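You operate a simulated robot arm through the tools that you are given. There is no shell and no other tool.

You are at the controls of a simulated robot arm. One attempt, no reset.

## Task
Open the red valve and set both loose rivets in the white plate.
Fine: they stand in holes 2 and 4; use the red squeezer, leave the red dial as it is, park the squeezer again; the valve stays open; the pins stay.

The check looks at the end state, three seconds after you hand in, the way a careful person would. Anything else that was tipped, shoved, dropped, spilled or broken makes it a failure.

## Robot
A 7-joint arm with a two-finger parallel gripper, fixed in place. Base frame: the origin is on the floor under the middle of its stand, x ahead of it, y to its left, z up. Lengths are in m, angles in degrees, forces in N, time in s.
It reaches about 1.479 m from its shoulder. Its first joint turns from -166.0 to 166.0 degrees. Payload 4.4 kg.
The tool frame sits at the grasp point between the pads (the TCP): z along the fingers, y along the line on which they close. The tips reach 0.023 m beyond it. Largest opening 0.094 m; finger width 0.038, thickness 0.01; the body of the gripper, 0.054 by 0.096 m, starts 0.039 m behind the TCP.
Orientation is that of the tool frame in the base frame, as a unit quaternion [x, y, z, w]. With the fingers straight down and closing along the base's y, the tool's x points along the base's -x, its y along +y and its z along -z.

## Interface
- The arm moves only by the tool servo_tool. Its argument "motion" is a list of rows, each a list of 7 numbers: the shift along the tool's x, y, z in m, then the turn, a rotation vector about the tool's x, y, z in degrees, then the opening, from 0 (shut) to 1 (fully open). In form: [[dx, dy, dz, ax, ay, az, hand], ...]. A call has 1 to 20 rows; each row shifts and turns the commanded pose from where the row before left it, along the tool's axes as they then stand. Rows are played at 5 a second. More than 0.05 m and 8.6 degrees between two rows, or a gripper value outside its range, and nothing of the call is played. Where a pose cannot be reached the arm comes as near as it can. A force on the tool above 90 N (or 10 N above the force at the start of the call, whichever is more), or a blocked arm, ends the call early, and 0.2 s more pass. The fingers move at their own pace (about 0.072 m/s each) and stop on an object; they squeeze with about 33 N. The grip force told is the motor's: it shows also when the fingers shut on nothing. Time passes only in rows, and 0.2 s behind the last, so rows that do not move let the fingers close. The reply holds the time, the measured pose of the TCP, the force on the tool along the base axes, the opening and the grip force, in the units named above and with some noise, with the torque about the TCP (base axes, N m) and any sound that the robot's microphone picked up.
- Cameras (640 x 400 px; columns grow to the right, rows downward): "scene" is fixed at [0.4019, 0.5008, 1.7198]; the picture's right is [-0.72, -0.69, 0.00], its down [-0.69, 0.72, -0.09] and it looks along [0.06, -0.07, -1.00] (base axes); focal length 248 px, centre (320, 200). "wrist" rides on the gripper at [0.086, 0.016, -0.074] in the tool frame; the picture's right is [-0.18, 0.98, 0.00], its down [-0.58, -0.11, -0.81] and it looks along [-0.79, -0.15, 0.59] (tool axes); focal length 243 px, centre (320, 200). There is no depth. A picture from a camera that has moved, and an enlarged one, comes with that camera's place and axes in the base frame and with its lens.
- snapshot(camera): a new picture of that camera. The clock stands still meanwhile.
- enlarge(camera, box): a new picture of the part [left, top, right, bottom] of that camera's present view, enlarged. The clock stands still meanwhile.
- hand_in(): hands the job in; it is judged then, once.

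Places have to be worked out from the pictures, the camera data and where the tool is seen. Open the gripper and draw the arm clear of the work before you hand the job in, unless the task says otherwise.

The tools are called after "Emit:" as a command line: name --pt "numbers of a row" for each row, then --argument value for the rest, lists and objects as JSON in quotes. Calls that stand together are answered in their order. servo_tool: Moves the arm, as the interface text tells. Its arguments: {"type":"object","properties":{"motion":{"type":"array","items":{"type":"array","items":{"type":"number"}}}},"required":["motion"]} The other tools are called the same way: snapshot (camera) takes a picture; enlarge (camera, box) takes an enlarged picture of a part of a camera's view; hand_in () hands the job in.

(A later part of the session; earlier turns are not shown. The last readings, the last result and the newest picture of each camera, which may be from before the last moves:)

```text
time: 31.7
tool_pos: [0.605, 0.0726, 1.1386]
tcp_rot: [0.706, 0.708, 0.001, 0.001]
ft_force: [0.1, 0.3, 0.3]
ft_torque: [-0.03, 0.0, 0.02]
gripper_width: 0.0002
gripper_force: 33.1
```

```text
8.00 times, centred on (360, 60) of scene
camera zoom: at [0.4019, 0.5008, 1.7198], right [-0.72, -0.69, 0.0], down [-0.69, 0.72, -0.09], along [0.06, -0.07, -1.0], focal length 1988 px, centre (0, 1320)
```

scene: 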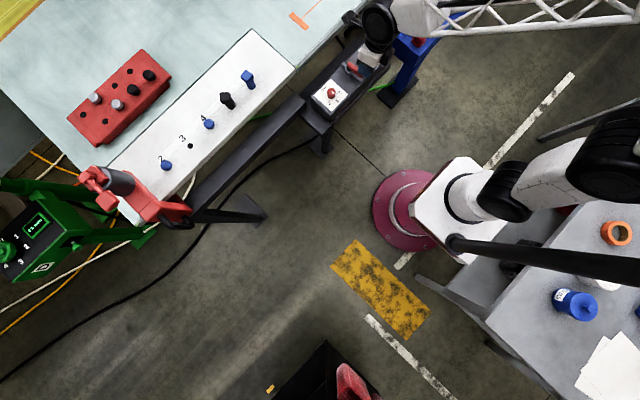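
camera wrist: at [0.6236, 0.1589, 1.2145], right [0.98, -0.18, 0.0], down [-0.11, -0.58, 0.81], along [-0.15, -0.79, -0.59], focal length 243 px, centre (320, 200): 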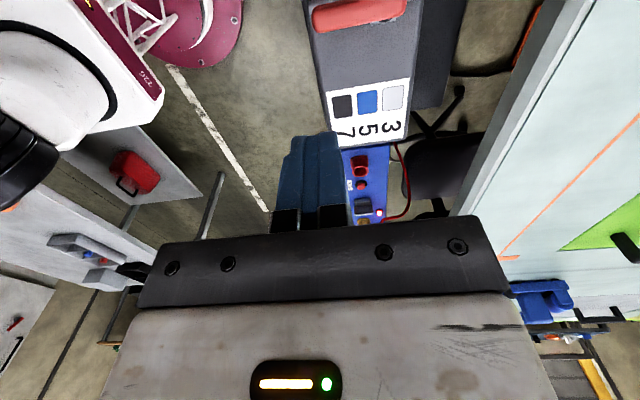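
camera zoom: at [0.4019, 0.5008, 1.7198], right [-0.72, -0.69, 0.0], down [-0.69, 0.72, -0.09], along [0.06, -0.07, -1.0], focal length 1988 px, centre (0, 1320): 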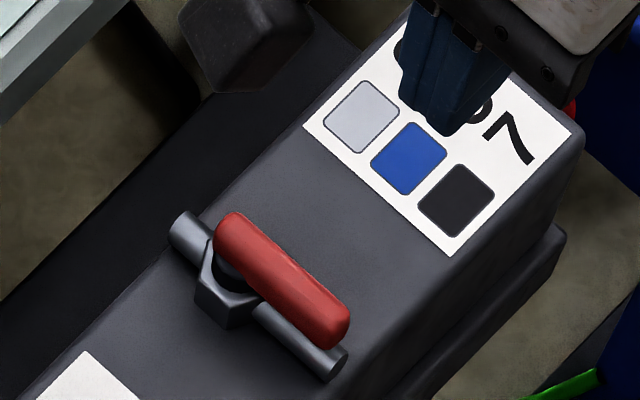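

The lever now looks parallel to the pipe within a few degrees. To be sure it is at its open stop I lower the closed fingers on its -y side (x≈0.622) and nudge it gently toward +y.

Emit:
servo_tool --pt "-0.02 0.017 0 0 0 0 0" --pt "0 0 0.04 0 0 0 0" --pt "0 0 0.04 0 0 0 0" --pt "0 0 0.024 0 0 0 0" --pt "0 0 0.01 0 0 0 0" --pt "0 0 0 0 0 0 0"

Emit:
servo_tool --pt "0.006 0 0 0 0 0 0" --pt "0.004 0 0 0 0 0 0" --pt "0.004 0 0 0 0 0 0" --pt "0.003 0 0 0 0 0 0" --pt "0.003 0 0 0 0 0 0" --pt "0.002 0 0 0 0 0 0" --pt "0 0 0 0 0 0 0"

Emit:
snapshot --camera "wrist"

Emit:
enlarge --camera "scene" --box '[320, 35, 380, 85]'

```text
time: 33.1
tool_pos: [0.6227, 0.0526, 1.0243]
tcp_rot: [0.707, 0.707, 0.001, -0.001]
ft_force: [0.6, -0.7, 0.3]
ft_torque: [0.03, 0.0, -0.04]
gripper_width: 0.0001
gripper_force: 33.1
```

```text
time: 34.7
tool_pos: [0.623, 0.0735, 1.0251]
tcp_rot: [0.708, 0.707, 0.001, 0.0]
ft_force: [-2.7, -48.2, 4.3]
ft_torque: [-0.01, 0.03, -0.43]
gripper_width: 0.0
gripper_force: 32.7
```

```text
taken
camera wrist: at [0.6411, 0.1596, 1.1006], right [0.98, -0.18, 0.0], down [-0.11, -0.58, 0.81], along [-0.15, -0.79, -0.59], focal length 243 px, centre (320, 200)
```

wrist: 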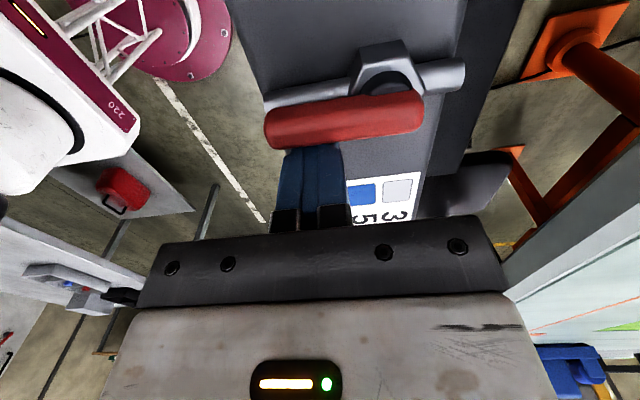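

```text
8.00 times, centred on (350, 60) of scene
camera zoom: at [0.4019, 0.5008, 1.7198], right [-0.72, -0.69, 0.0], down [-0.69, 0.72, -0.09], along [0.06, -0.07, -1.0], focal length 1988 px, centre (80, 1320)
```

zoom: 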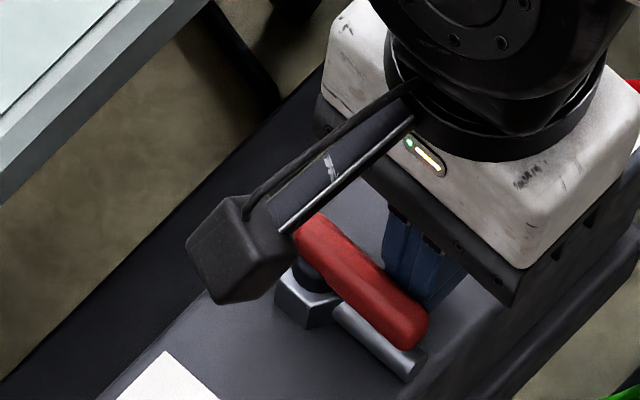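

The lever resists 48 N without moving, so it is at its open stop. I back off, rise to z 1.3 and turn back to yaw 0.

Emit:
servo_tool --pt "-0.02 0 0 0 0 0 0" --pt "0 0 -0.04 0 0 0 0" --pt "0 0 -0.04 0 0 0 0" --pt "0 0 -0.04 0 0 0 0" --pt "0 0 -0.04 0 0 0 0.3" --pt "0 0 -0.04 0 0 0 0.6" --pt "0 0 -0.04 0 0 0 0.8" --pt "0 0 -0.04 0 0 0 0.8" --pt "0 0 0 0 0 -8.2 0.8" --pt "0 0 0 0 0 -8.2 0.8" --pt "0 0 0 0 0 -8.2 0.8" --pt "0 0 0 0 0 -8.2 0.8" --pt "0 0 0 0 0 -8.2 0.8" --pt "0 0 0 0 0 -8.2 0.8" --pt "0 0 0 0 0 -8.2 0.8" --pt "0 0 0 0 0 -8.2 0.8" --pt "0 0 0 0 0 -8.2 0.8" --pt "0 0 0 0 0 -8.2 0.8" --pt "0 0 0 0 0 -8.0 0.8"

Emit:
snapshot --camera "scene"

Emit:
snapshot --camera "wrist"

```text
time: 38.7
tool_pos: [0.6234, 0.0543, 1.3057]
tcp_rot: [-0.001, 1.0, 0.0, 0.001]
ft_force: [-0.2, 0.2, -0.2]
ft_torque: [0.01, 0.0, 0.03]
gripper_width: 0.0752
gripper_force: 0.1
```

```text
taken
```

scene: 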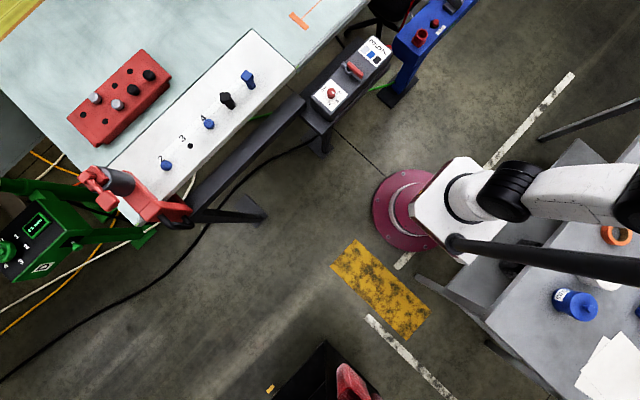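

```text
taken
camera wrist: at [0.5379, 0.0704, 1.3807], right [0.18, 0.98, 0.0], down [0.58, -0.11, 0.81], along [0.79, -0.15, -0.59], focal length 243 px, centre (320, 200)
```

wrist: 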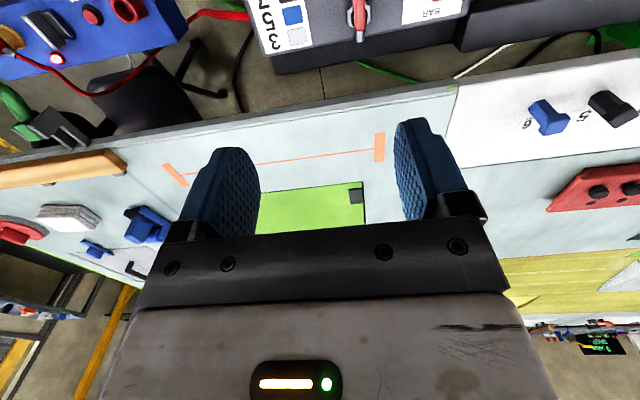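

The valve stands open along the pipe. I travel to the front of the squeezer for a close look at handle, lever and rail.

Emit:
servo_tool --pt "0.048 0 0 0 0 0 0.8" --pt "0.048 0 0 0 0 0 0.8" --pt "0.048 0 0 0 0 0 0.8" --pt "0.048 0 0 0 0 0 0.8" --pt "0 0.0465 0.0046 0 0 0 0.8" --pt "0 0.0465 0.0046 0 0 0 0.8" --pt "0 0.0465 0.0046 0 0 0 0.8" --pt "0 0.0465 0.0046 0 0 0 0.8" --pt "0 0.0465 0.0046 0 0 0 0.8" --pt "0 0.0465 0.0046 0 0 0 0.8" --pt "0 0.0465 0.0046 0 0 0 0.8" --pt "0 0.0465 0.0046 0 0 0 0.8" --pt "0 0.0465 0.0046 0 0 0 0.8" --pt "0 0.0465 0.0046 0 0 0 0.8" --pt "0 0.0465 0.0046 0 0 0 0.8" --pt "0 0.0465 0.0046 0 0 0 0.8" --pt "0 0.0465 0.0046 0 0 0 0.8" --pt "0 0.0465 0.0046 0 0 0 0.8" --pt "0 0.0465 0.0046 0 0 0 0.8" --pt "0 0.0465 0.0046 0 0 0 0.8"

Emit:
snapshot --camera "wrist"

Emit:
enlarge --camera "wrist" --box '[220, 90, 420, 220]'

```text
time: 42.9
tool_pos: [0.4321, 0.799, 1.2322]
tcp_rot: [0.0, 1.0, 0.001, 0.001]
ft_force: [-0.9, 0.2, 1.3]
ft_torque: [-0.01, -0.03, 0.0]
gripper_width: 0.0753
gripper_force: 0.1
```

```text
taken
camera wrist: at [0.347, 0.8145, 1.3077], right [0.18, 0.98, 0.0], down [0.58, -0.11, 0.81], along [0.79, -0.15, -0.59], focal length 243 px, centre (320, 200)
```

wrist: 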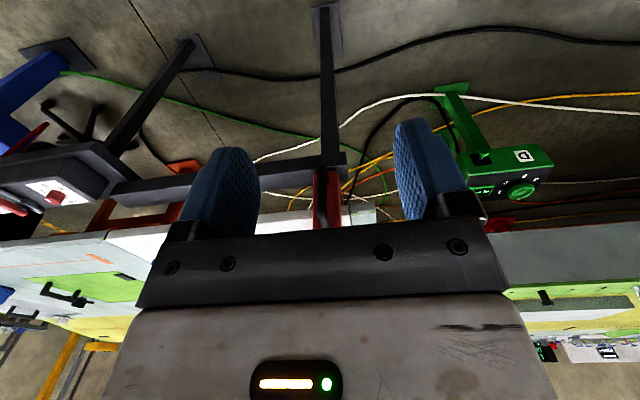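

```text
3.08 times, centred on (320, 155) of wrist
camera zoom: at [0.347, 0.8145, 1.3077], right [0.18, 0.98, 0.0], down [0.58, -0.11, 0.81], along [0.79, -0.15, -0.59], focal length 746 px, centre (320, 338)
```

zoom: 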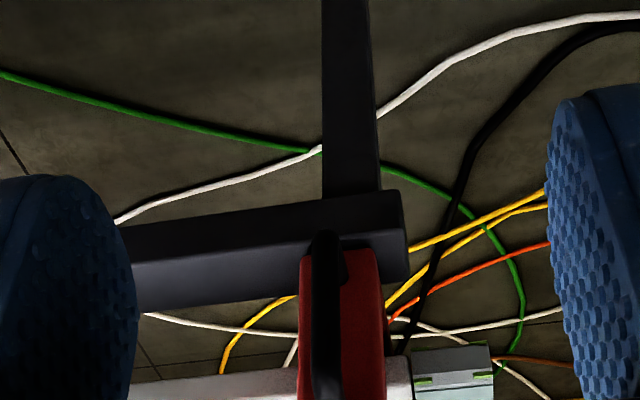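

The spine stands on top of the rail's end. I go lower on the left side to see that contact clearly.

Emit:
servo_tool --pt "0 0.045 0.01 0 0 8.3 0.8" --pt "0 0 0 0 0 8.3 0.8" --pt "0 0 0 0 0 8.3 0.8" --pt "0 0 0 0 0 8.3 0.8" --pt "0 0 0 0 0 8.3 0.8" --pt "0 0 0 0 0 8.5 0.8" --pt "-0.012 0.045 0.01 0 0 0 0.8" --pt "-0.012 0.045 0.01 0 0 0 0.8" --pt "-0.012 0.045 0.014 0 0 0 0.8" --pt "-0.01 0.045 0.014 0 0 0 0.8" --pt "0 0 0 0 0 0 0.8"

Emit:
snapshot --camera "wrist"

Emit:
enlarge --camera "wrist" --box '[220, 50, 440, 220]'

```text
time: 45.3
tool_pos: [0.6007, 0.9249, 1.1737]
tcp_rot: [0.422, 0.906, 0.0, 0.0]
ft_force: [0.4, 0.9, -0.7]
ft_torque: [0.01, -0.02, 0.03]
gripper_width: 0.075
gripper_force: 0.0
```

```text
taken
camera wrist: at [0.5582, 1.0006, 1.2483], right [0.87, 0.49, 0.0], down [0.29, -0.52, 0.81], along [0.4, -0.7, -0.59], focal length 243 px, centre (320, 200)
```

wrist: 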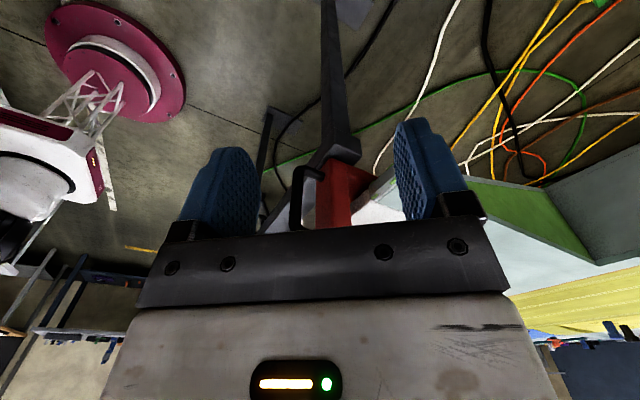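

```text
2.35 times, centred on (330, 135) of wrist
camera zoom: at [0.5582, 1.0006, 1.2483], right [0.87, 0.49, 0.0], down [0.29, -0.52, 0.81], along [0.4, -0.7, -0.59], focal length 571 px, centre (296, 353)
```

zoom: 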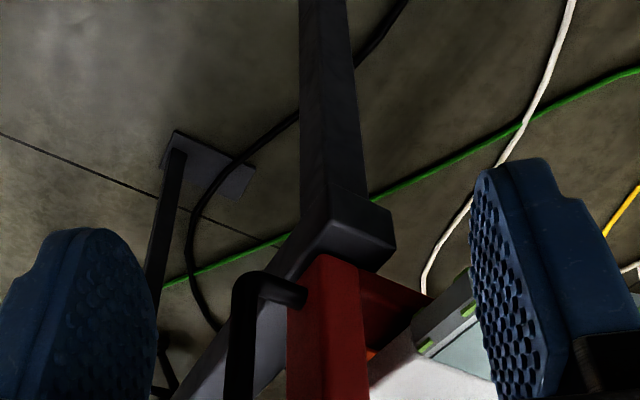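

The squeezer stands on the rail right at its end, with the lower arm under the plate. I return to yaw 0 and go in front of the handle, to grip its top bar from above (handle bar x≈0.656, spine front x≈0.694, top bar z≈1.105).

Emit:
servo_tool --pt "-0.008 -0.04 -0.025 0 0 0 0.8" --pt "-0.008 -0.04 -0.025 0 0 0 0.8" --pt "-0.008 -0.04 -0.025 0 0 0 0.8" --pt "-0.008 -0.04 -0.025 0 0 0 0.8" --pt "0 0 0 0 0 -8.32 0.8" --pt "0 0 0 0 0 -8.32 0.8" --pt "0 0 0 0 0 -8.32 0.8" --pt "0 0 0 0 0 -8.32 0.8" --pt "0 0 0 0 0 -8.32 0.8" --pt "0 0 0 0 0 -8.32 0.8" --pt "0 0 0 0 0 0 0.8"

Emit:
snapshot --camera "wrist"

```text
time: 47.7
tool_pos: [0.4965, 0.7961, 1.2743]
tcp_rot: [0.0, 1.0, 0.0, 0.001]
ft_force: [-0.3, -0.7, -0.5]
ft_torque: [0.02, 0.01, -0.01]
gripper_width: 0.0754
gripper_force: 0.1
```

```text
taken
camera wrist: at [0.4117, 0.8125, 1.3491], right [0.18, 0.98, 0.0], down [0.58, -0.11, 0.81], along [0.79, -0.15, -0.59], focal length 243 px, centre (320, 200)
```

wrist: 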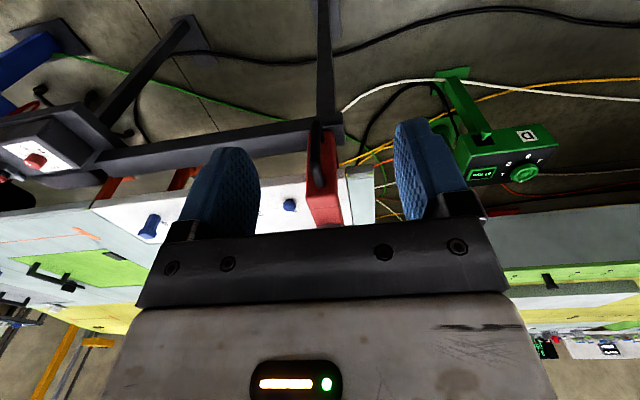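

Emit:
enlarge --camera "wrist" --box '[260, 100, 400, 230]'

```text
3.08 times, centred on (330, 165) of wrist
camera zoom: at [0.4117, 0.8125, 1.3491], right [0.18, 0.98, 0.0], down [0.58, -0.11, 0.81], along [0.79, -0.15, -0.59], focal length 746 px, centre (289, 308)
```

zoom: 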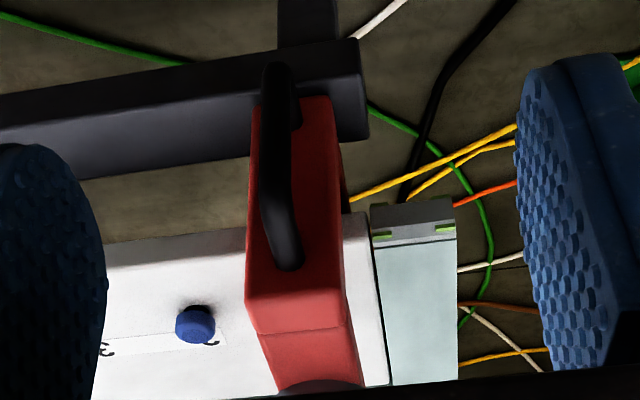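

The top bar of the handle is at about y 0.758, z 1.105, spine top z≈1.133. I move over it at z 1.20 first.

Emit:
servo_tool --pt "-0.033 -0.0076 0.01 0 0 0 0.7" --pt "-0.033 -0.0076 0.01 0 0 0 0.7" --pt "-0.033 -0.0076 0.01 0 0 0 0.7" --pt "-0.033 -0.0076 0.015 0 0 0 0.7" --pt "-0.0335 -0.0076 0.015 0 0 0 0.7" --pt "0 0 0.0143 0 0 0 0.7" --pt "0 0 0 0 0 0 0.7"

Emit:
snapshot --camera "wrist"

Emit:
enlarge --camera "scene" --box '[60, 130, 240, 250]'

```text
time: 49.3
tool_pos: [0.662, 0.7582, 1.1988]
tcp_rot: [0.001, 1.0, 0.0, 0.001]
ft_force: [0.1, -0.3, 0.7]
ft_torque: [-0.01, -0.01, 0.02]
gripper_width: 0.0658
gripper_force: 0.0
```

```text
taken
camera wrist: at [0.5769, 0.7741, 1.2743], right [0.19, 0.98, 0.0], down [0.58, -0.11, 0.81], along [0.79, -0.15, -0.59], focal length 243 px, centre (320, 200)
```

wrist: 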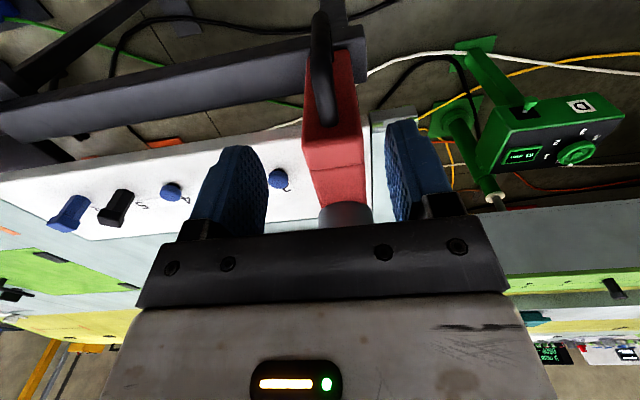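

```text
3.33 times, centred on (150, 190) of scene
camera zoom: at [0.4019, 0.5008, 1.7198], right [-0.72, -0.69, 0.0], down [-0.69, 0.72, -0.09], along [0.06, -0.07, -1.0], focal length 828 px, centre (887, 233)
```

zoom: 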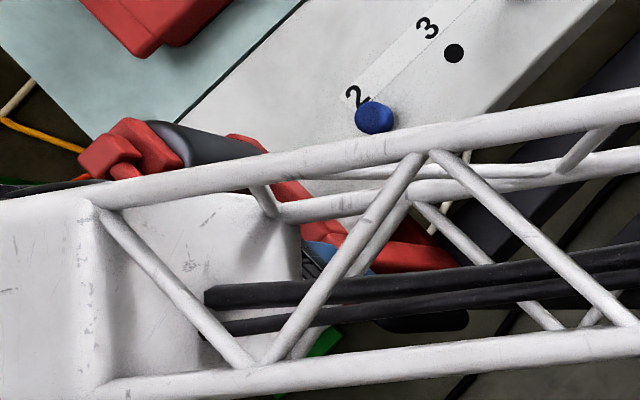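

Handle and fingers are lined up within about a centimetre. I shift 6 mm back for clearance from the lever knob and descend in small steps, watching the force.

Emit:
servo_tool --pt "0.006 0.002 0.02 0 0 0 0.7" --pt "0 0 0.02 0 0 0 0.7" --pt "0 0 0.02 0 0 0 0.7" --pt "0 0 0.015 0 0 0 0.7" --pt "0 0 0 0 0 0 0.7"

Emit:
snapshot --camera "wrist"

```text
time: 50.5
tool_pos: [0.6561, 0.761, 1.1243]
tcp_rot: [0.0, 1.0, 0.0, 0.001]
ft_force: [-0.4, -0.6, 0.4]
ft_torque: [-0.02, -0.01, -0.03]
gripper_width: 0.0658
gripper_force: 0.0
```

```text
taken
camera wrist: at [0.5711, 0.7765, 1.1996], right [0.19, 0.98, 0.0], down [0.58, -0.11, 0.81], along [0.79, -0.15, -0.59], focal length 243 px, centre (320, 200)
```

wrist: 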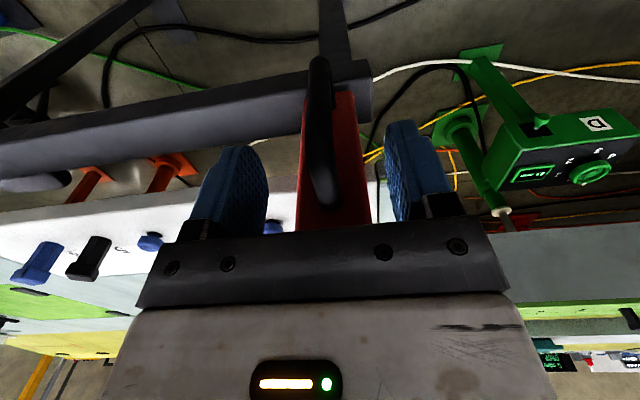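

The handle's top joint is at about y 0.758, z 1.108, between the fingers. I go down to TCP z≈1.102 and close.

Emit:
servo_tool --pt "0 -0.002 0.011 0 0 0 0.7" --pt "0 0 0.011 0 0 0 0.7" --pt "0 0 0 0 0 0 0.4" --pt "0 0 0 0 0 0 0.2" --pt "0 0 0 0 0 0 0.1" --pt "0 0 0 0 0 0 0" --pt "0 0 0 0 0 0 0"

Emit:
snapshot --camera "wrist"

```text
time: 52.1
tool_pos: [0.6554, 0.7595, 1.1035]
tcp_rot: [0.001, 1.0, 0.0, 0.001]
ft_force: [1.6, 5.7, -0.3]
ft_torque: [-0.13, -0.71, 0.23]
gripper_width: 0.0159
gripper_force: 45.1
```

```text
taken
camera wrist: at [0.5712, 0.7748, 1.178], right [0.19, 0.98, 0.0], down [0.58, -0.11, 0.81], along [0.79, -0.15, -0.59], focal length 243 px, centre (320, 200)
```

wrist: 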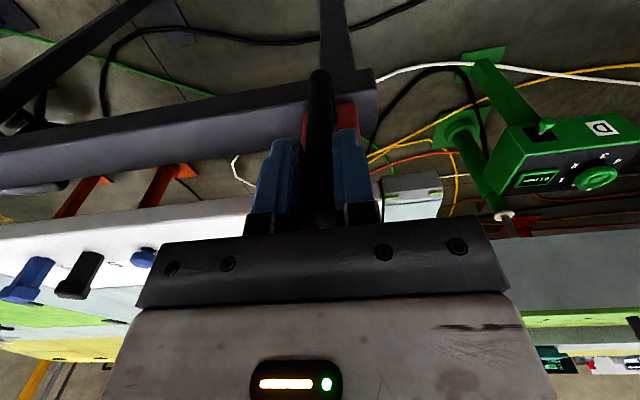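

The handle is gripped (16 mm). I try a small slide of 1.5 cm toward -y and watch the force.

Emit:
servo_tool --pt "0 -0.005 0 0 0 0 0" --pt "0 -0.005 0 0 0 0 0" --pt "0 -0.005 0 0 0 0 0" --pt "0 0 0 0 0 0 0"

Emit:
snapshot --camera "wrist"

Emit:
snapshot --camera "scene"

```text
time: 53.1
tool_pos: [0.6573, 0.744, 1.1021]
tcp_rot: [0.0, 1.0, 0.0, 0.001]
ft_force: [13.2, 0.9, 1.4]
ft_torque: [-0.11, 0.33, 0.12]
gripper_width: 0.016
gripper_force: 45.0
```

```text
taken
camera wrist: at [0.5712, 0.7595, 1.178], right [0.19, 0.98, 0.0], down [0.58, -0.11, 0.81], along [0.79, -0.15, -0.59], focal length 243 px, centre (320, 200)
```

wrist: 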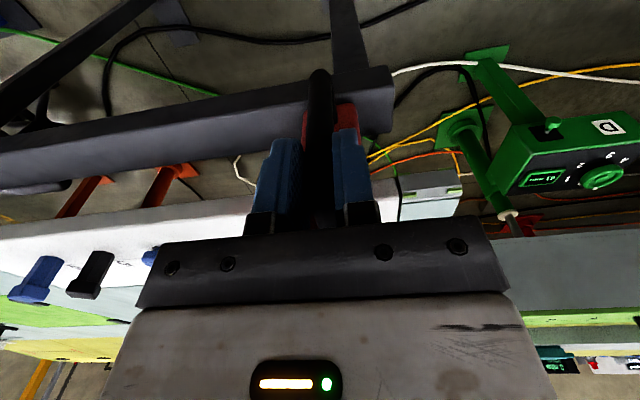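

```text
taken
```

scene: 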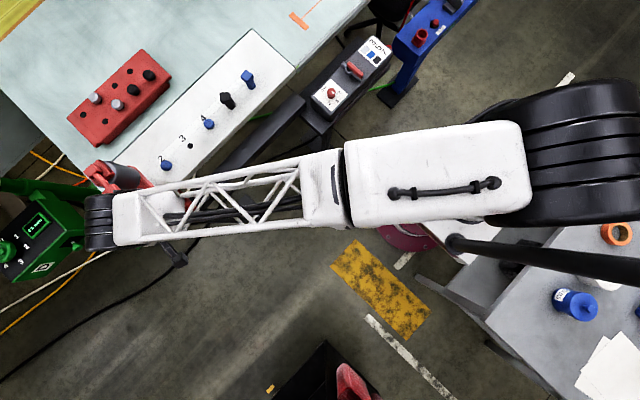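

It slides easily along the rail. I bring it to y≈0.715, short of rivet 2, then let go and look whether the ram clears the rivet head.

Emit:
servo_tool --pt "0 -0.01 0 0 0 0 0" --pt "0 -0.01 0 0 0 0 0" --pt "0 -0.009 0 0 0 0 0" --pt "0 0 0 0 0 0 0" --pt "0 0 0 0 0 0 0.3" --pt "0 0 0 0 0 0 0.7" --pt "0 0 -0.03 0 0 0 0.7" --pt "0 0 -0.04 0 0 0 0.7" --pt "0 0 -0.04 0 0 0 0.7" --pt "0 0 -0.04 0 0 0 0.7" --pt "0.03 -0.03 0 0 0 0 0.7"

Emit:
snapshot --camera "wrist"

```text
time: 55.5
tool_pos: [0.6263, 0.6849, 1.2519]
tcp_rot: [0.002, 1.0, 0.0, 0.0]
ft_force: [0.2, 0.4, -0.7]
ft_torque: [0.0, -0.02, -0.03]
gripper_width: 0.0656
gripper_force: 0.0
```

```text
taken
camera wrist: at [0.541, 0.7012, 1.3274], right [0.19, 0.98, 0.0], down [0.58, -0.11, 0.81], along [0.79, -0.15, -0.59], focal length 243 px, centre (320, 200)
```

wrist: 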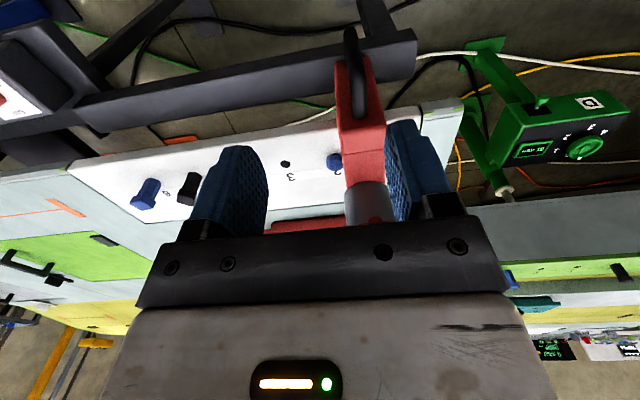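

The squeezer now stands between its park spot and rivet 2. I move aside to -y and turn the camera toward ram and rivet.

Emit:
servo_tool --pt "0 -0.045 0.01 0 0 0 0.7" --pt "0 -0.045 0.01 0 0 0 0.7" --pt "0 -0.045 0.01 0 0 0 0.7" --pt "0 0 0 0 0 -8 0.7" --pt "0 0 0 0 0 -8 0.7" --pt "0 0 0 0 0 -8 0.7" --pt "0 0 0 0 0 -8 0.7" --pt "0 0 0 0 0 -8 0.7" --pt "0 0 0 0 0 -8 0.7" --pt "0 0 0 0 0 -8 0.7" --pt "0 0 0.02 0 0 0 0.7" --pt "0 0 0 0 0 0 0.7"

Emit:
snapshot --camera "wrist"

```text
time: 58.1
tool_pos: [0.6267, 0.5495, 1.203]
tcp_rot: [-0.47, 0.883, 0.0, 0.001]
ft_force: [0.6, 0.0, 0.1]
ft_torque: [-0.01, 0.02, 0.0]
gripper_width: 0.0655
gripper_force: 0.0
```

```text
taken
camera wrist: at [0.5655, 0.4868, 1.2777], right [-0.71, 0.7, 0.0], down [0.41, 0.42, 0.81], along [0.57, 0.57, -0.59], focal length 243 px, centre (320, 200)
```

wrist: 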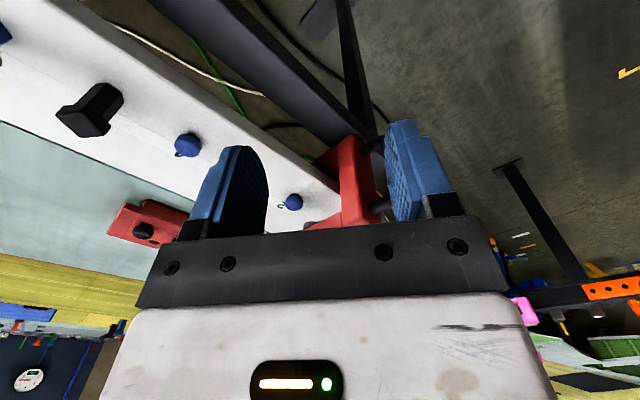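

Emit:
enlarge --camera "wrist" --box '[260, 160, 380, 230]'

Emit:
enlarge --camera "scene" --box '[60, 100, 240, 230]'

```text
5.33 times, centred on (320, 195) of wrist
camera zoom: at [0.5655, 0.4868, 1.2777], right [-0.71, 0.7, 0.0], down [0.41, 0.42, 0.81], along [0.57, 0.57, -0.59], focal length 1294 px, centre (320, 227)
```

zoom: 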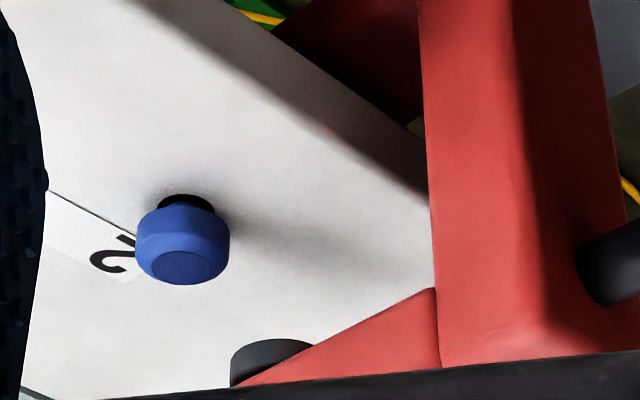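

```text
3.08 times, centred on (150, 165) of scene
camera zoom: at [0.4019, 0.5008, 1.7198], right [-0.72, -0.69, 0.0], down [-0.69, 0.72, -0.09], along [0.06, -0.07, -1.0], focal length 764 px, centre (843, 308)
```

zoom: 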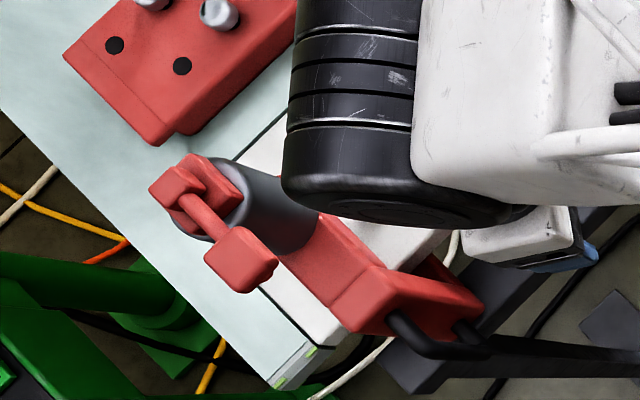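

The rivet stands about 2 cm proud (top z≈1.07) and the ram's end is at z≈1.083, so it clears it; the ram seems to be some 36 mm to +y of rivet 2. I go back to the handle and grip it again.

Emit:
servo_tool --pt "0 0 -0.05 0 0 0 0.7" --pt "0 0 0 0 0 8 0.7" --pt "0 0 0 0 0 8 0.7" --pt "0 0 0 0 0 8 0.7" --pt "0 0 0 0 0 8 0.7" --pt "0 0 0 0 0 8 0.7" --pt "0 0 0 0 0 8 0.7" --pt "0 0 0 0 0 8 0.7" --pt "0 0.042 0 0 0 0 0.7" --pt "0 0.042 0 0 0 0 0.7" --pt "0 0.042 0 0 0 0 0.7" --pt "-0.015 0.04 0 0 0 0 0.7" --pt "-0.0145 0 0 0 0 0 0.7" --pt "0 0 0 0 0 0 0.7"

Emit:
snapshot --camera "wrist"

```text
time: 61.1
tool_pos: [0.6541, 0.7151, 1.2537]
tcp_rot: [0.0, 1.0, 0.0, 0.001]
ft_force: [0.0, 0.4, -0.3]
ft_torque: [0.01, -0.04, -0.01]
gripper_width: 0.0658
gripper_force: 0.0
```

```text
taken
camera wrist: at [0.5698, 0.7321, 1.3286], right [0.19, 0.98, 0.0], down [0.58, -0.11, 0.81], along [0.79, -0.15, -0.59], focal length 243 px, centre (320, 200)
```

wrist: 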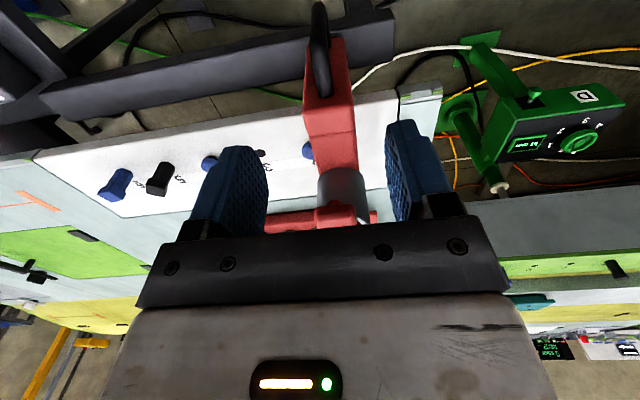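

Lined up above the handle again. I descend, grip and slide it 36 mm toward -y, over rivet 2.

Emit:
servo_tool --pt "0 0 0.035 0 0 0 0.7" --pt "0 0 0.035 0 0 0 0.7" --pt "0 0 0.035 0 0 0 0.7" --pt "0 0 0.025 0 0 0 0.7" --pt "0 0 0.021 0 0 0 0.7" --pt "0 0 0 0 0 0 0.4" --pt "0 0 0 0 0 0 0.15" --pt "0 0 0 0 0 0 0" --pt "0 0 0 0 0 0 0"

Emit:
servo_tool --pt "0 -0.009 0 0 0 0 0" --pt "0 -0.009 0 0 0 0 0" --pt "0 -0.009 0 0 0 0 0" --pt "0 -0.009 0 0 0 0 0" --pt "0 0 0 0 0 0 0" --pt "0 0 0 0 0 0 0"

```text
time: 63.1
tool_pos: [0.6566, 0.7161, 1.1011]
tcp_rot: [0.001, 1.0, 0.0, 0.001]
ft_force: [-1.2, -2.1, -2.7]
ft_torque: [-0.1, -0.4, 0.12]
gripper_width: 0.0159
gripper_force: 44.8
```

```text
time: 64.5
tool_pos: [0.6551, 0.6795, 1.102]
tcp_rot: [0.001, 1.0, -0.001, 0.001]
ft_force: [13.6, -4.2, -12.2]
ft_torque: [-0.14, -1.15, 0.1]
gripper_width: 0.0156
gripper_force: 45.0
```

It slid to y≈0.679. I let go, rise and look from the -y front side at how ram and rivet line up.

Emit:
servo_tool --pt "0 0 0 0 0 0 0.3" --pt "0 0 0 0 0 0 0.7" --pt "0 0 -0.04 0 0 0 0.7" --pt "0 0 -0.04 0 0 0 0.7" --pt "0 0 -0.04 0 0 0 0.7" --pt "0.015 -0.03 -0.03 0 0 0 0.7" --pt "0.015 -0.045 0 0 0 0 0.7" --pt "0 -0.045 0.01 0 0 0 0.7" --pt "0 -0.045 0.01 0 0 0 0.7" --pt "0 0 0 0 0 -8 0.7" --pt "0 0 0 0 0 -8 0.7" --pt "0 0 0 0 0 -8 0.7" --pt "0 0 0 0 0 -8 0.7" --pt "0 0 0 0 0 -8 0.7" --pt "0 0 0 0 0 -8 0.7" --pt "0 0 0 0 0 -8 0.7" --pt "0 0 0.02 0 0 0 0.7" --pt "0 0 0.02 0 0 0 0.7" --pt "0 0 0 0 0 0 0.7"

Emit:
enlarge --camera "wrist" --box '[250, 150, 390, 240]'

Emit:
snapshot --camera "wrist"

```text
time: 68.5
tool_pos: [0.6258, 0.5156, 1.1916]
tcp_rot: [-0.469, 0.883, 0.0, 0.002]
ft_force: [-0.4, 0.0, 0.3]
ft_torque: [-0.03, -0.01, -0.02]
gripper_width: 0.0658
gripper_force: 0.1
```

```text
4.44 times, centred on (320, 195) of wrist
camera zoom: at [0.5647, 0.4521, 1.2669], right [-0.71, 0.7, 0.0], down [0.41, 0.42, 0.81], along [0.57, 0.57, -0.59], focal length 1078 px, centre (320, 222)
```

zoom: 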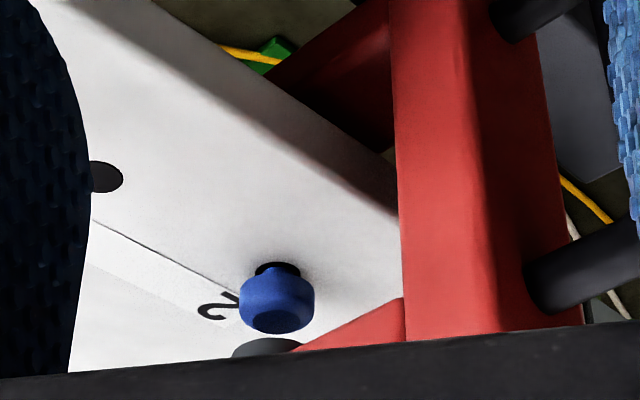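

```text
taken
camera wrist: at [0.5647, 0.4521, 1.2669], right [-0.71, 0.7, 0.0], down [0.41, 0.42, 0.81], along [0.57, 0.57, -0.59], focal length 243 px, centre (320, 200)
```

wrist: 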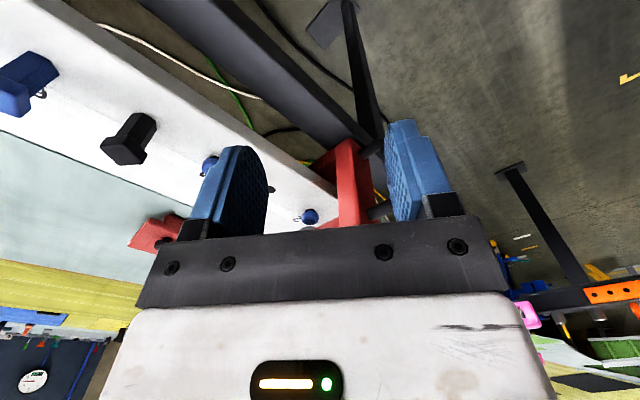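

Seen from -y the ram looks a few mm off to one side of the rivet; to separate x and y offsets I take the mirrored view from the +y side.

Emit:
servo_tool --pt "0 0 -0.045 0 0 0 0.7" --pt "0 0 -0.045 0 0 0 0.7" --pt "0 0 0 0 0 8 0.7" --pt "0 0 0 0 0 8 0.7" --pt "0 0 0 0 0 8 0.7" --pt "0 0 0 0 0 8 0.7" --pt "0 0 0 0 0 8 0.7" --pt "0 0 0 0 0 8 0.7" --pt "0 0 0 0 0 8 0.7" --pt "0.045 0 0 0 0 0 0.7" --pt "0.025 0.03 0 0 0 0 0.7" --pt "0 0.046 0 0 0 0 0.7" --pt "0 0.046 0 0 0 0 0.7" --pt "0 0.046 0 0 0 0 0.7" --pt "0 0.046 0 0 0 0 0.7" --pt "0 0.046 0 0 0 0 0.7" --pt "0 0.046 0 0 0 0 0.7" --pt "0 0 0 0 0 0 0.7"

Emit:
servo_tool --pt "-0.04 0 0.01 0 0 0 0.7" --pt "-0.04 0 0.02 0 0 0 0.7" --pt "-0.031 0 0.03 0 0 0 0.7" --pt "0 0 0 0 0 8.55 0.7" --pt "0 0 0 0 0 8.55 0.7" --pt "0 0 0 0 0 8.55 0.7" --pt "0 0 0 0 0 8.55 0.7" --pt "0 0 0 0 0 0 0.7"

Emit:
enlarge --camera "wrist" --box '[250, 150, 390, 240]'

Emit:
snapshot --camera "wrist"

```text
time: 72.3
tool_pos: [0.5559, 0.8215, 1.2822]
tcp_rot: [0.001, 1.0, 0.0, 0.001]
ft_force: [-0.1, 0.3, 0.3]
ft_torque: [0.01, -0.02, 0.01]
gripper_width: 0.0658
gripper_force: 0.0
```

```text
time: 74.1
tool_pos: [0.6671, 0.8214, 1.2214]
tcp_rot: [0.295, 0.955, 0.0, 0.0]
ft_force: [-0.3, -0.2, 0.9]
ft_torque: [0.0, -0.02, -0.01]
gripper_width: 0.0657
gripper_force: 0.1
```

```text
4.44 times, centred on (320, 195) of wrist
camera zoom: at [0.6062, 0.8826, 1.2969], right [0.71, 0.71, 0.0], down [0.42, -0.42, 0.81], along [0.57, -0.57, -0.59], focal length 1078 px, centre (320, 222)
```

zoom: 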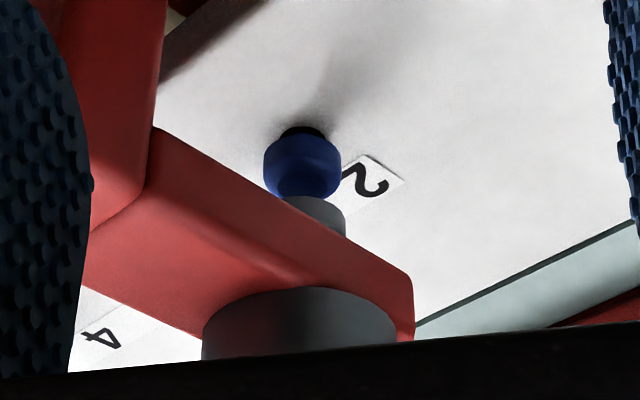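

```text
taken
camera wrist: at [0.6062, 0.8826, 1.2969], right [0.71, 0.71, 0.0], down [0.42, -0.42, 0.81], along [0.57, -0.57, -0.59], focal length 243 px, centre (320, 200)
```

wrist: 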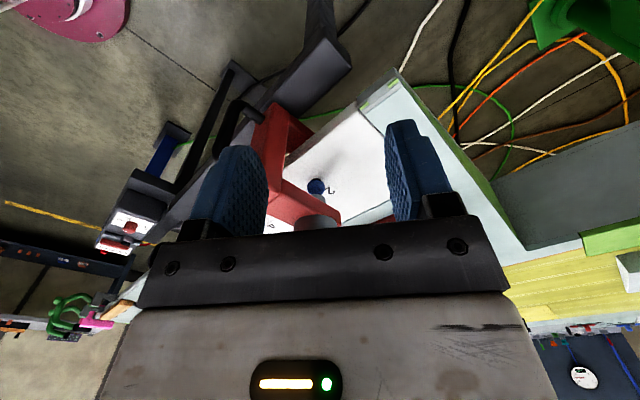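

From this side ram, cylinder and rivet line up to within a millimetre or two; combining both views the y offset is about zero. Next the lever knob: I check the scene view of it.

Emit:
enlarge --camera "scene" --box '[60, 100, 240, 230]'

Emit:
snapshot --camera "scene"

```text
3.08 times, centred on (150, 165) of scene
camera zoom: at [0.4019, 0.5008, 1.7198], right [-0.72, -0.69, 0.0], down [-0.69, 0.72, -0.09], along [0.06, -0.07, -1.0], focal length 764 px, centre (843, 308)
```

zoom: 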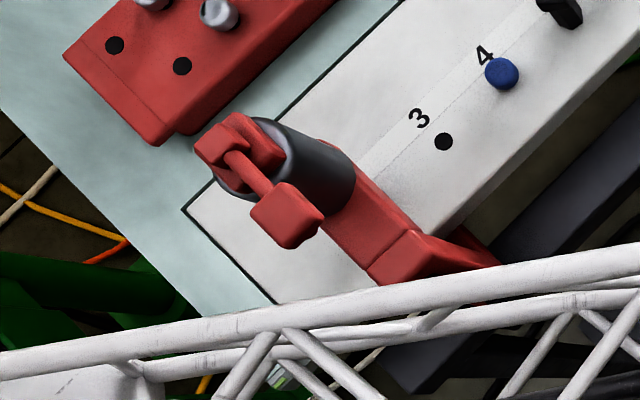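

```text
taken
```

scene: 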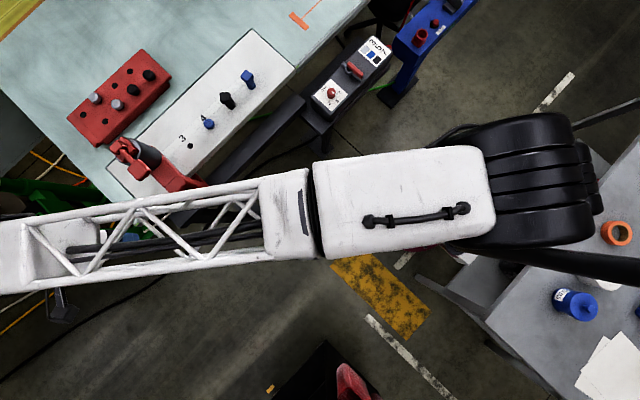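

I go to the front at z≈1.35 to triangulate the knob of the lever precisely.

Emit:
servo_tool --pt "0 0 -0.03 0 0 -8.55 0.7" --pt "0 0 -0.03 0 0 -8.55 0.7" --pt "0 0 -0.03 0 0 -8.55 0.7" --pt "0 0 -0.03 0 0 -8.55 0.7" --pt "0.045 -0.02 -0.01 0 0 0 0.6" --pt "0.045 -0.02 0 0 0 0 0.3" --pt "0.045 -0.03 0 0 0 0 0.0" --pt "0.045 -0.03 0 0 0 0 0.0" --pt "0 0 0 0 0 0 0"

Emit:
snapshot --camera "wrist"

Emit:
enlarge --camera "wrist" --box '[250, 100, 410, 240]'

Emit:
enlarge --camera "scene" --box '[80, 110, 200, 210]'

```text
refused: row 5 steps farther than a row can; nothing moved
```

```text
taken
camera wrist: at [0.6062, 0.8826, 1.2969], right [0.71, 0.71, 0.0], down [0.42, -0.42, 0.81], along [0.57, -0.57, -0.59], focal length 243 px, centre (320, 200)
```

wrist: 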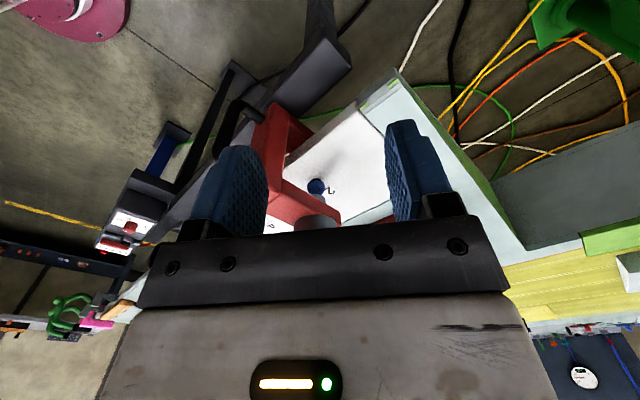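

```text
2.86 times, centred on (330, 170) of wrist
camera zoom: at [0.6062, 0.8826, 1.2969], right [0.71, 0.71, 0.0], down [0.42, -0.42, 0.81], along [0.57, -0.57, -0.59], focal length 693 px, centre (291, 286)
```

zoom: 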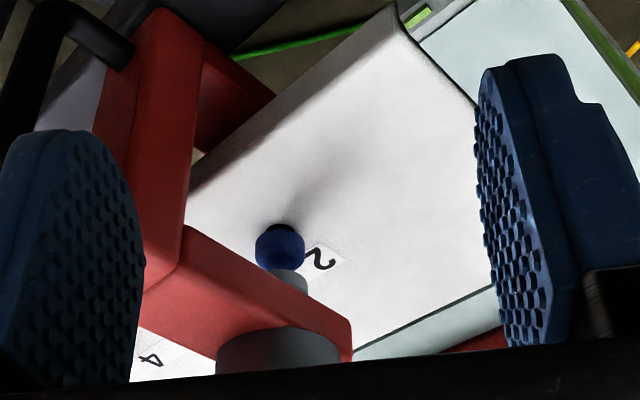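

```text
4.00 times, centred on (140, 160) of scene
camera zoom: at [0.4019, 0.5008, 1.7198], right [-0.72, -0.69, 0.0], down [-0.69, 0.72, -0.09], along [0.06, -0.07, -1.0], focal length 994 px, centre (1040, 360)
```

zoom: 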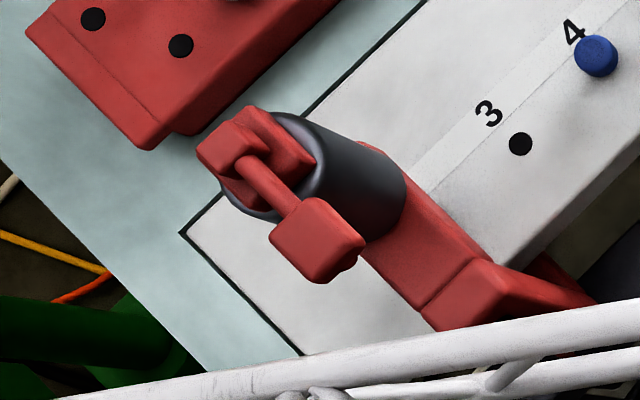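

That call was refused (one row slightly too long), nothing moved; the same move with shorter rows.

Emit:
servo_tool --pt "0 0 -0.03 0 0 -8.55 0.7" --pt "0 0 -0.03 0 0 -8.55 0.7" --pt "0 0 -0.03 0 0 -8.55 0.7" --pt "0 0 -0.03 0 0 -8.55 0.7" --pt "0.04 -0.02 0 0 0 0 0.6" --pt "0.04 -0.02 0 0 0 0 0.3" --pt "0.04 -0.025 0 0 0 0 0.0" --pt "0.04 -0.025 0 0 0 0 0.0" --pt "0 0 0 0 0 0 0"

Emit:
snapshot --camera "wrist"

Emit:
enlarge --camera "wrist" --box '[250, 100, 410, 240]'

Emit:
enlarge --camera "scene" --box '[80, 110, 200, 210]'

```text
time: 76.1
tool_pos: [0.5071, 0.7304, 1.3407]
tcp_rot: [0.001, 1.0, 0.001, 0.001]
ft_force: [1.0, 0.0, -1.7]
ft_torque: [-0.01, -0.01, 0.01]
gripper_width: 0.0001
gripper_force: 32.6
```

```text
taken
camera wrist: at [0.4213, 0.746, 1.4165], right [0.19, 0.98, 0.0], down [0.58, -0.11, 0.81], along [0.79, -0.15, -0.59], focal length 243 px, centre (320, 200)
```

wrist: 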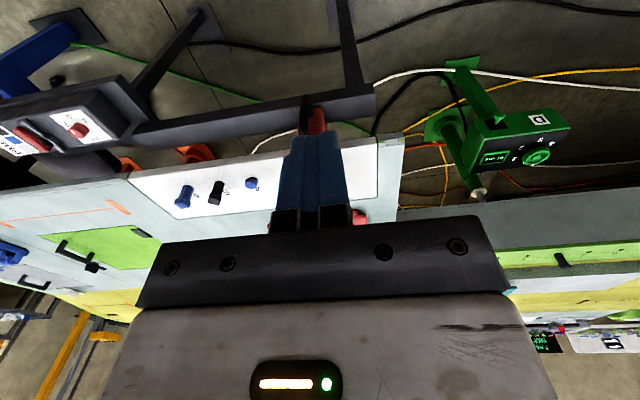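

```text
2.86 times, centred on (330, 170) of wrist
camera zoom: at [0.4213, 0.746, 1.4165], right [0.19, 0.98, 0.0], down [0.58, -0.11, 0.81], along [0.79, -0.15, -0.59], focal length 693 px, centre (291, 286)
```

zoom: 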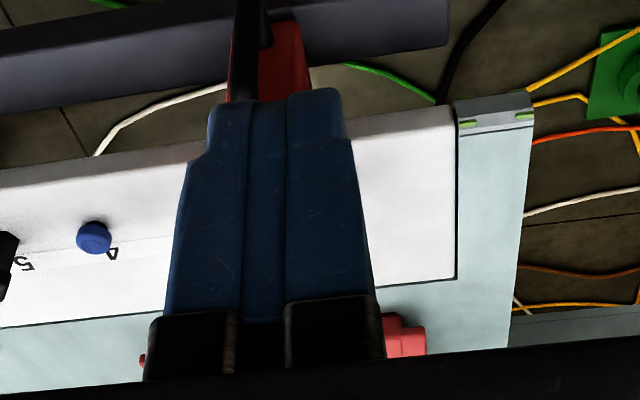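

```text
4.00 times, centred on (140, 160) of scene
camera zoom: at [0.4019, 0.5008, 1.7198], right [-0.72, -0.69, 0.0], down [-0.69, 0.72, -0.09], along [0.06, -0.07, -1.0], focal length 994 px, centre (1040, 360)
```

zoom: 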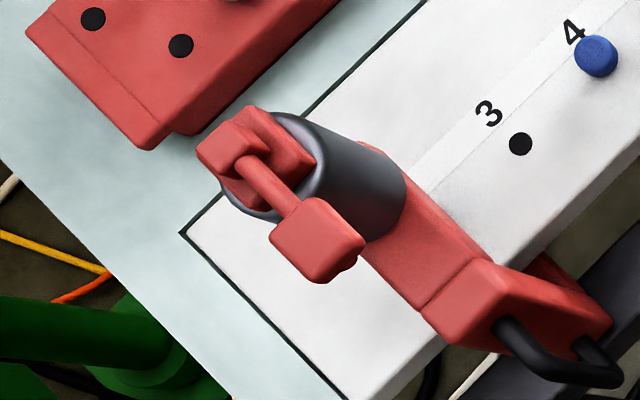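

The closed fingers hide the knob, so I open them for the look.

Emit:
servo_tool --pt "0 0 0 0 0 0 0.5" --pt "0 0 0 0 0 0 1" --pt "0 0 0 0 0 0 1"

Emit:
enlarge --camera "wrist" --box '[250, 100, 410, 240]'

```text
time: 76.9
tool_pos: [0.5069, 0.7313, 1.3414]
tcp_rot: [0.001, 1.0, 0.0, 0.002]
ft_force: [1.2, 0.1, -0.2]
ft_torque: [0.01, -0.01, 0.0]
gripper_width: 0.0938
gripper_force: 0.0
```

```text
2.86 times, centred on (330, 170) of wrist
camera zoom: at [0.4217, 0.7462, 1.4166], right [0.19, 0.98, 0.0], down [0.58, -0.11, 0.81], along [0.79, -0.15, -0.59], focal length 693 px, centre (291, 286)
```

zoom: 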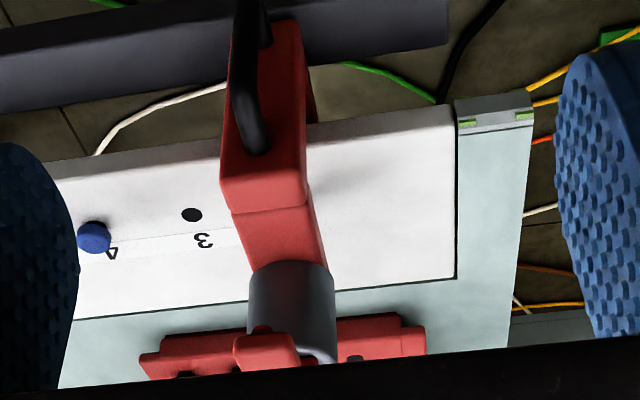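

The lever's paddle is at about (0.740, 0.673, top z≈1.22). I close the fingers, go above it at z≈1.31 and then press down step by step.

Emit:
servo_tool --pt "-0.0456 -0.0114 0.006 0 0 0 0.5" --pt "-0.0456 -0.0114 0.006 0 0 0 0" --pt "-0.0456 -0.0114 0.006 0 0 0 0" --pt "-0.0456 -0.0114 0.006 0 0 0 0" --pt "-0.0456 -0.0114 0.006 0 0 0 0" --pt "0 0 0 0 0 0 0"

Emit:
enlarge --camera "wrist" --box '[220, 100, 440, 240]'

Emit:
enlarge --camera "scene" --box '[60, 90, 220, 220]'

```text
time: 78.3
tool_pos: [0.736, 0.6719, 1.3121]
tcp_rot: [0.001, 1.0, 0.0, 0.0]
ft_force: [0.0, 0.4, -0.3]
ft_torque: [0.03, -0.01, 0.0]
gripper_width: 0.0
gripper_force: 33.2
```

```text
2.86 times, centred on (330, 170) of wrist
camera zoom: at [0.6509, 0.6879, 1.3863], right [0.19, 0.98, 0.0], down [0.58, -0.11, 0.81], along [0.79, -0.15, -0.59], focal length 693 px, centre (291, 286)
```

zoom: 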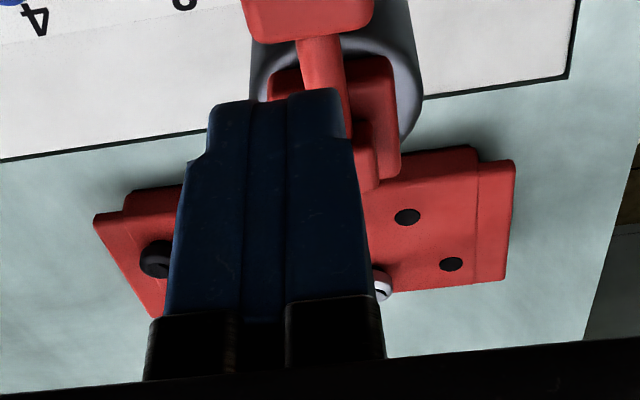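

```text
3.08 times, centred on (140, 155) of scene
camera zoom: at [0.4019, 0.5008, 1.7198], right [-0.72, -0.69, 0.0], down [-0.69, 0.72, -0.09], along [0.06, -0.07, -1.0], focal length 764 px, centre (874, 338)
```

zoom: 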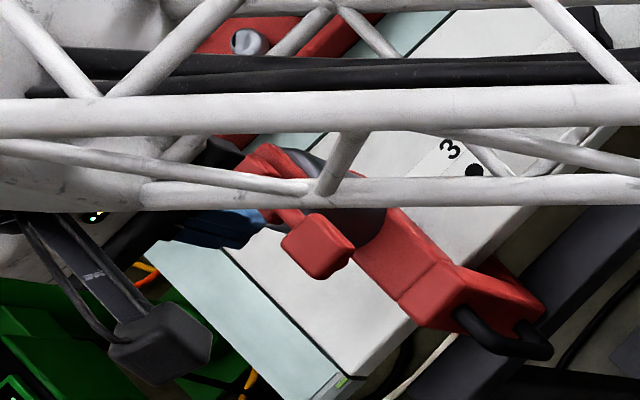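

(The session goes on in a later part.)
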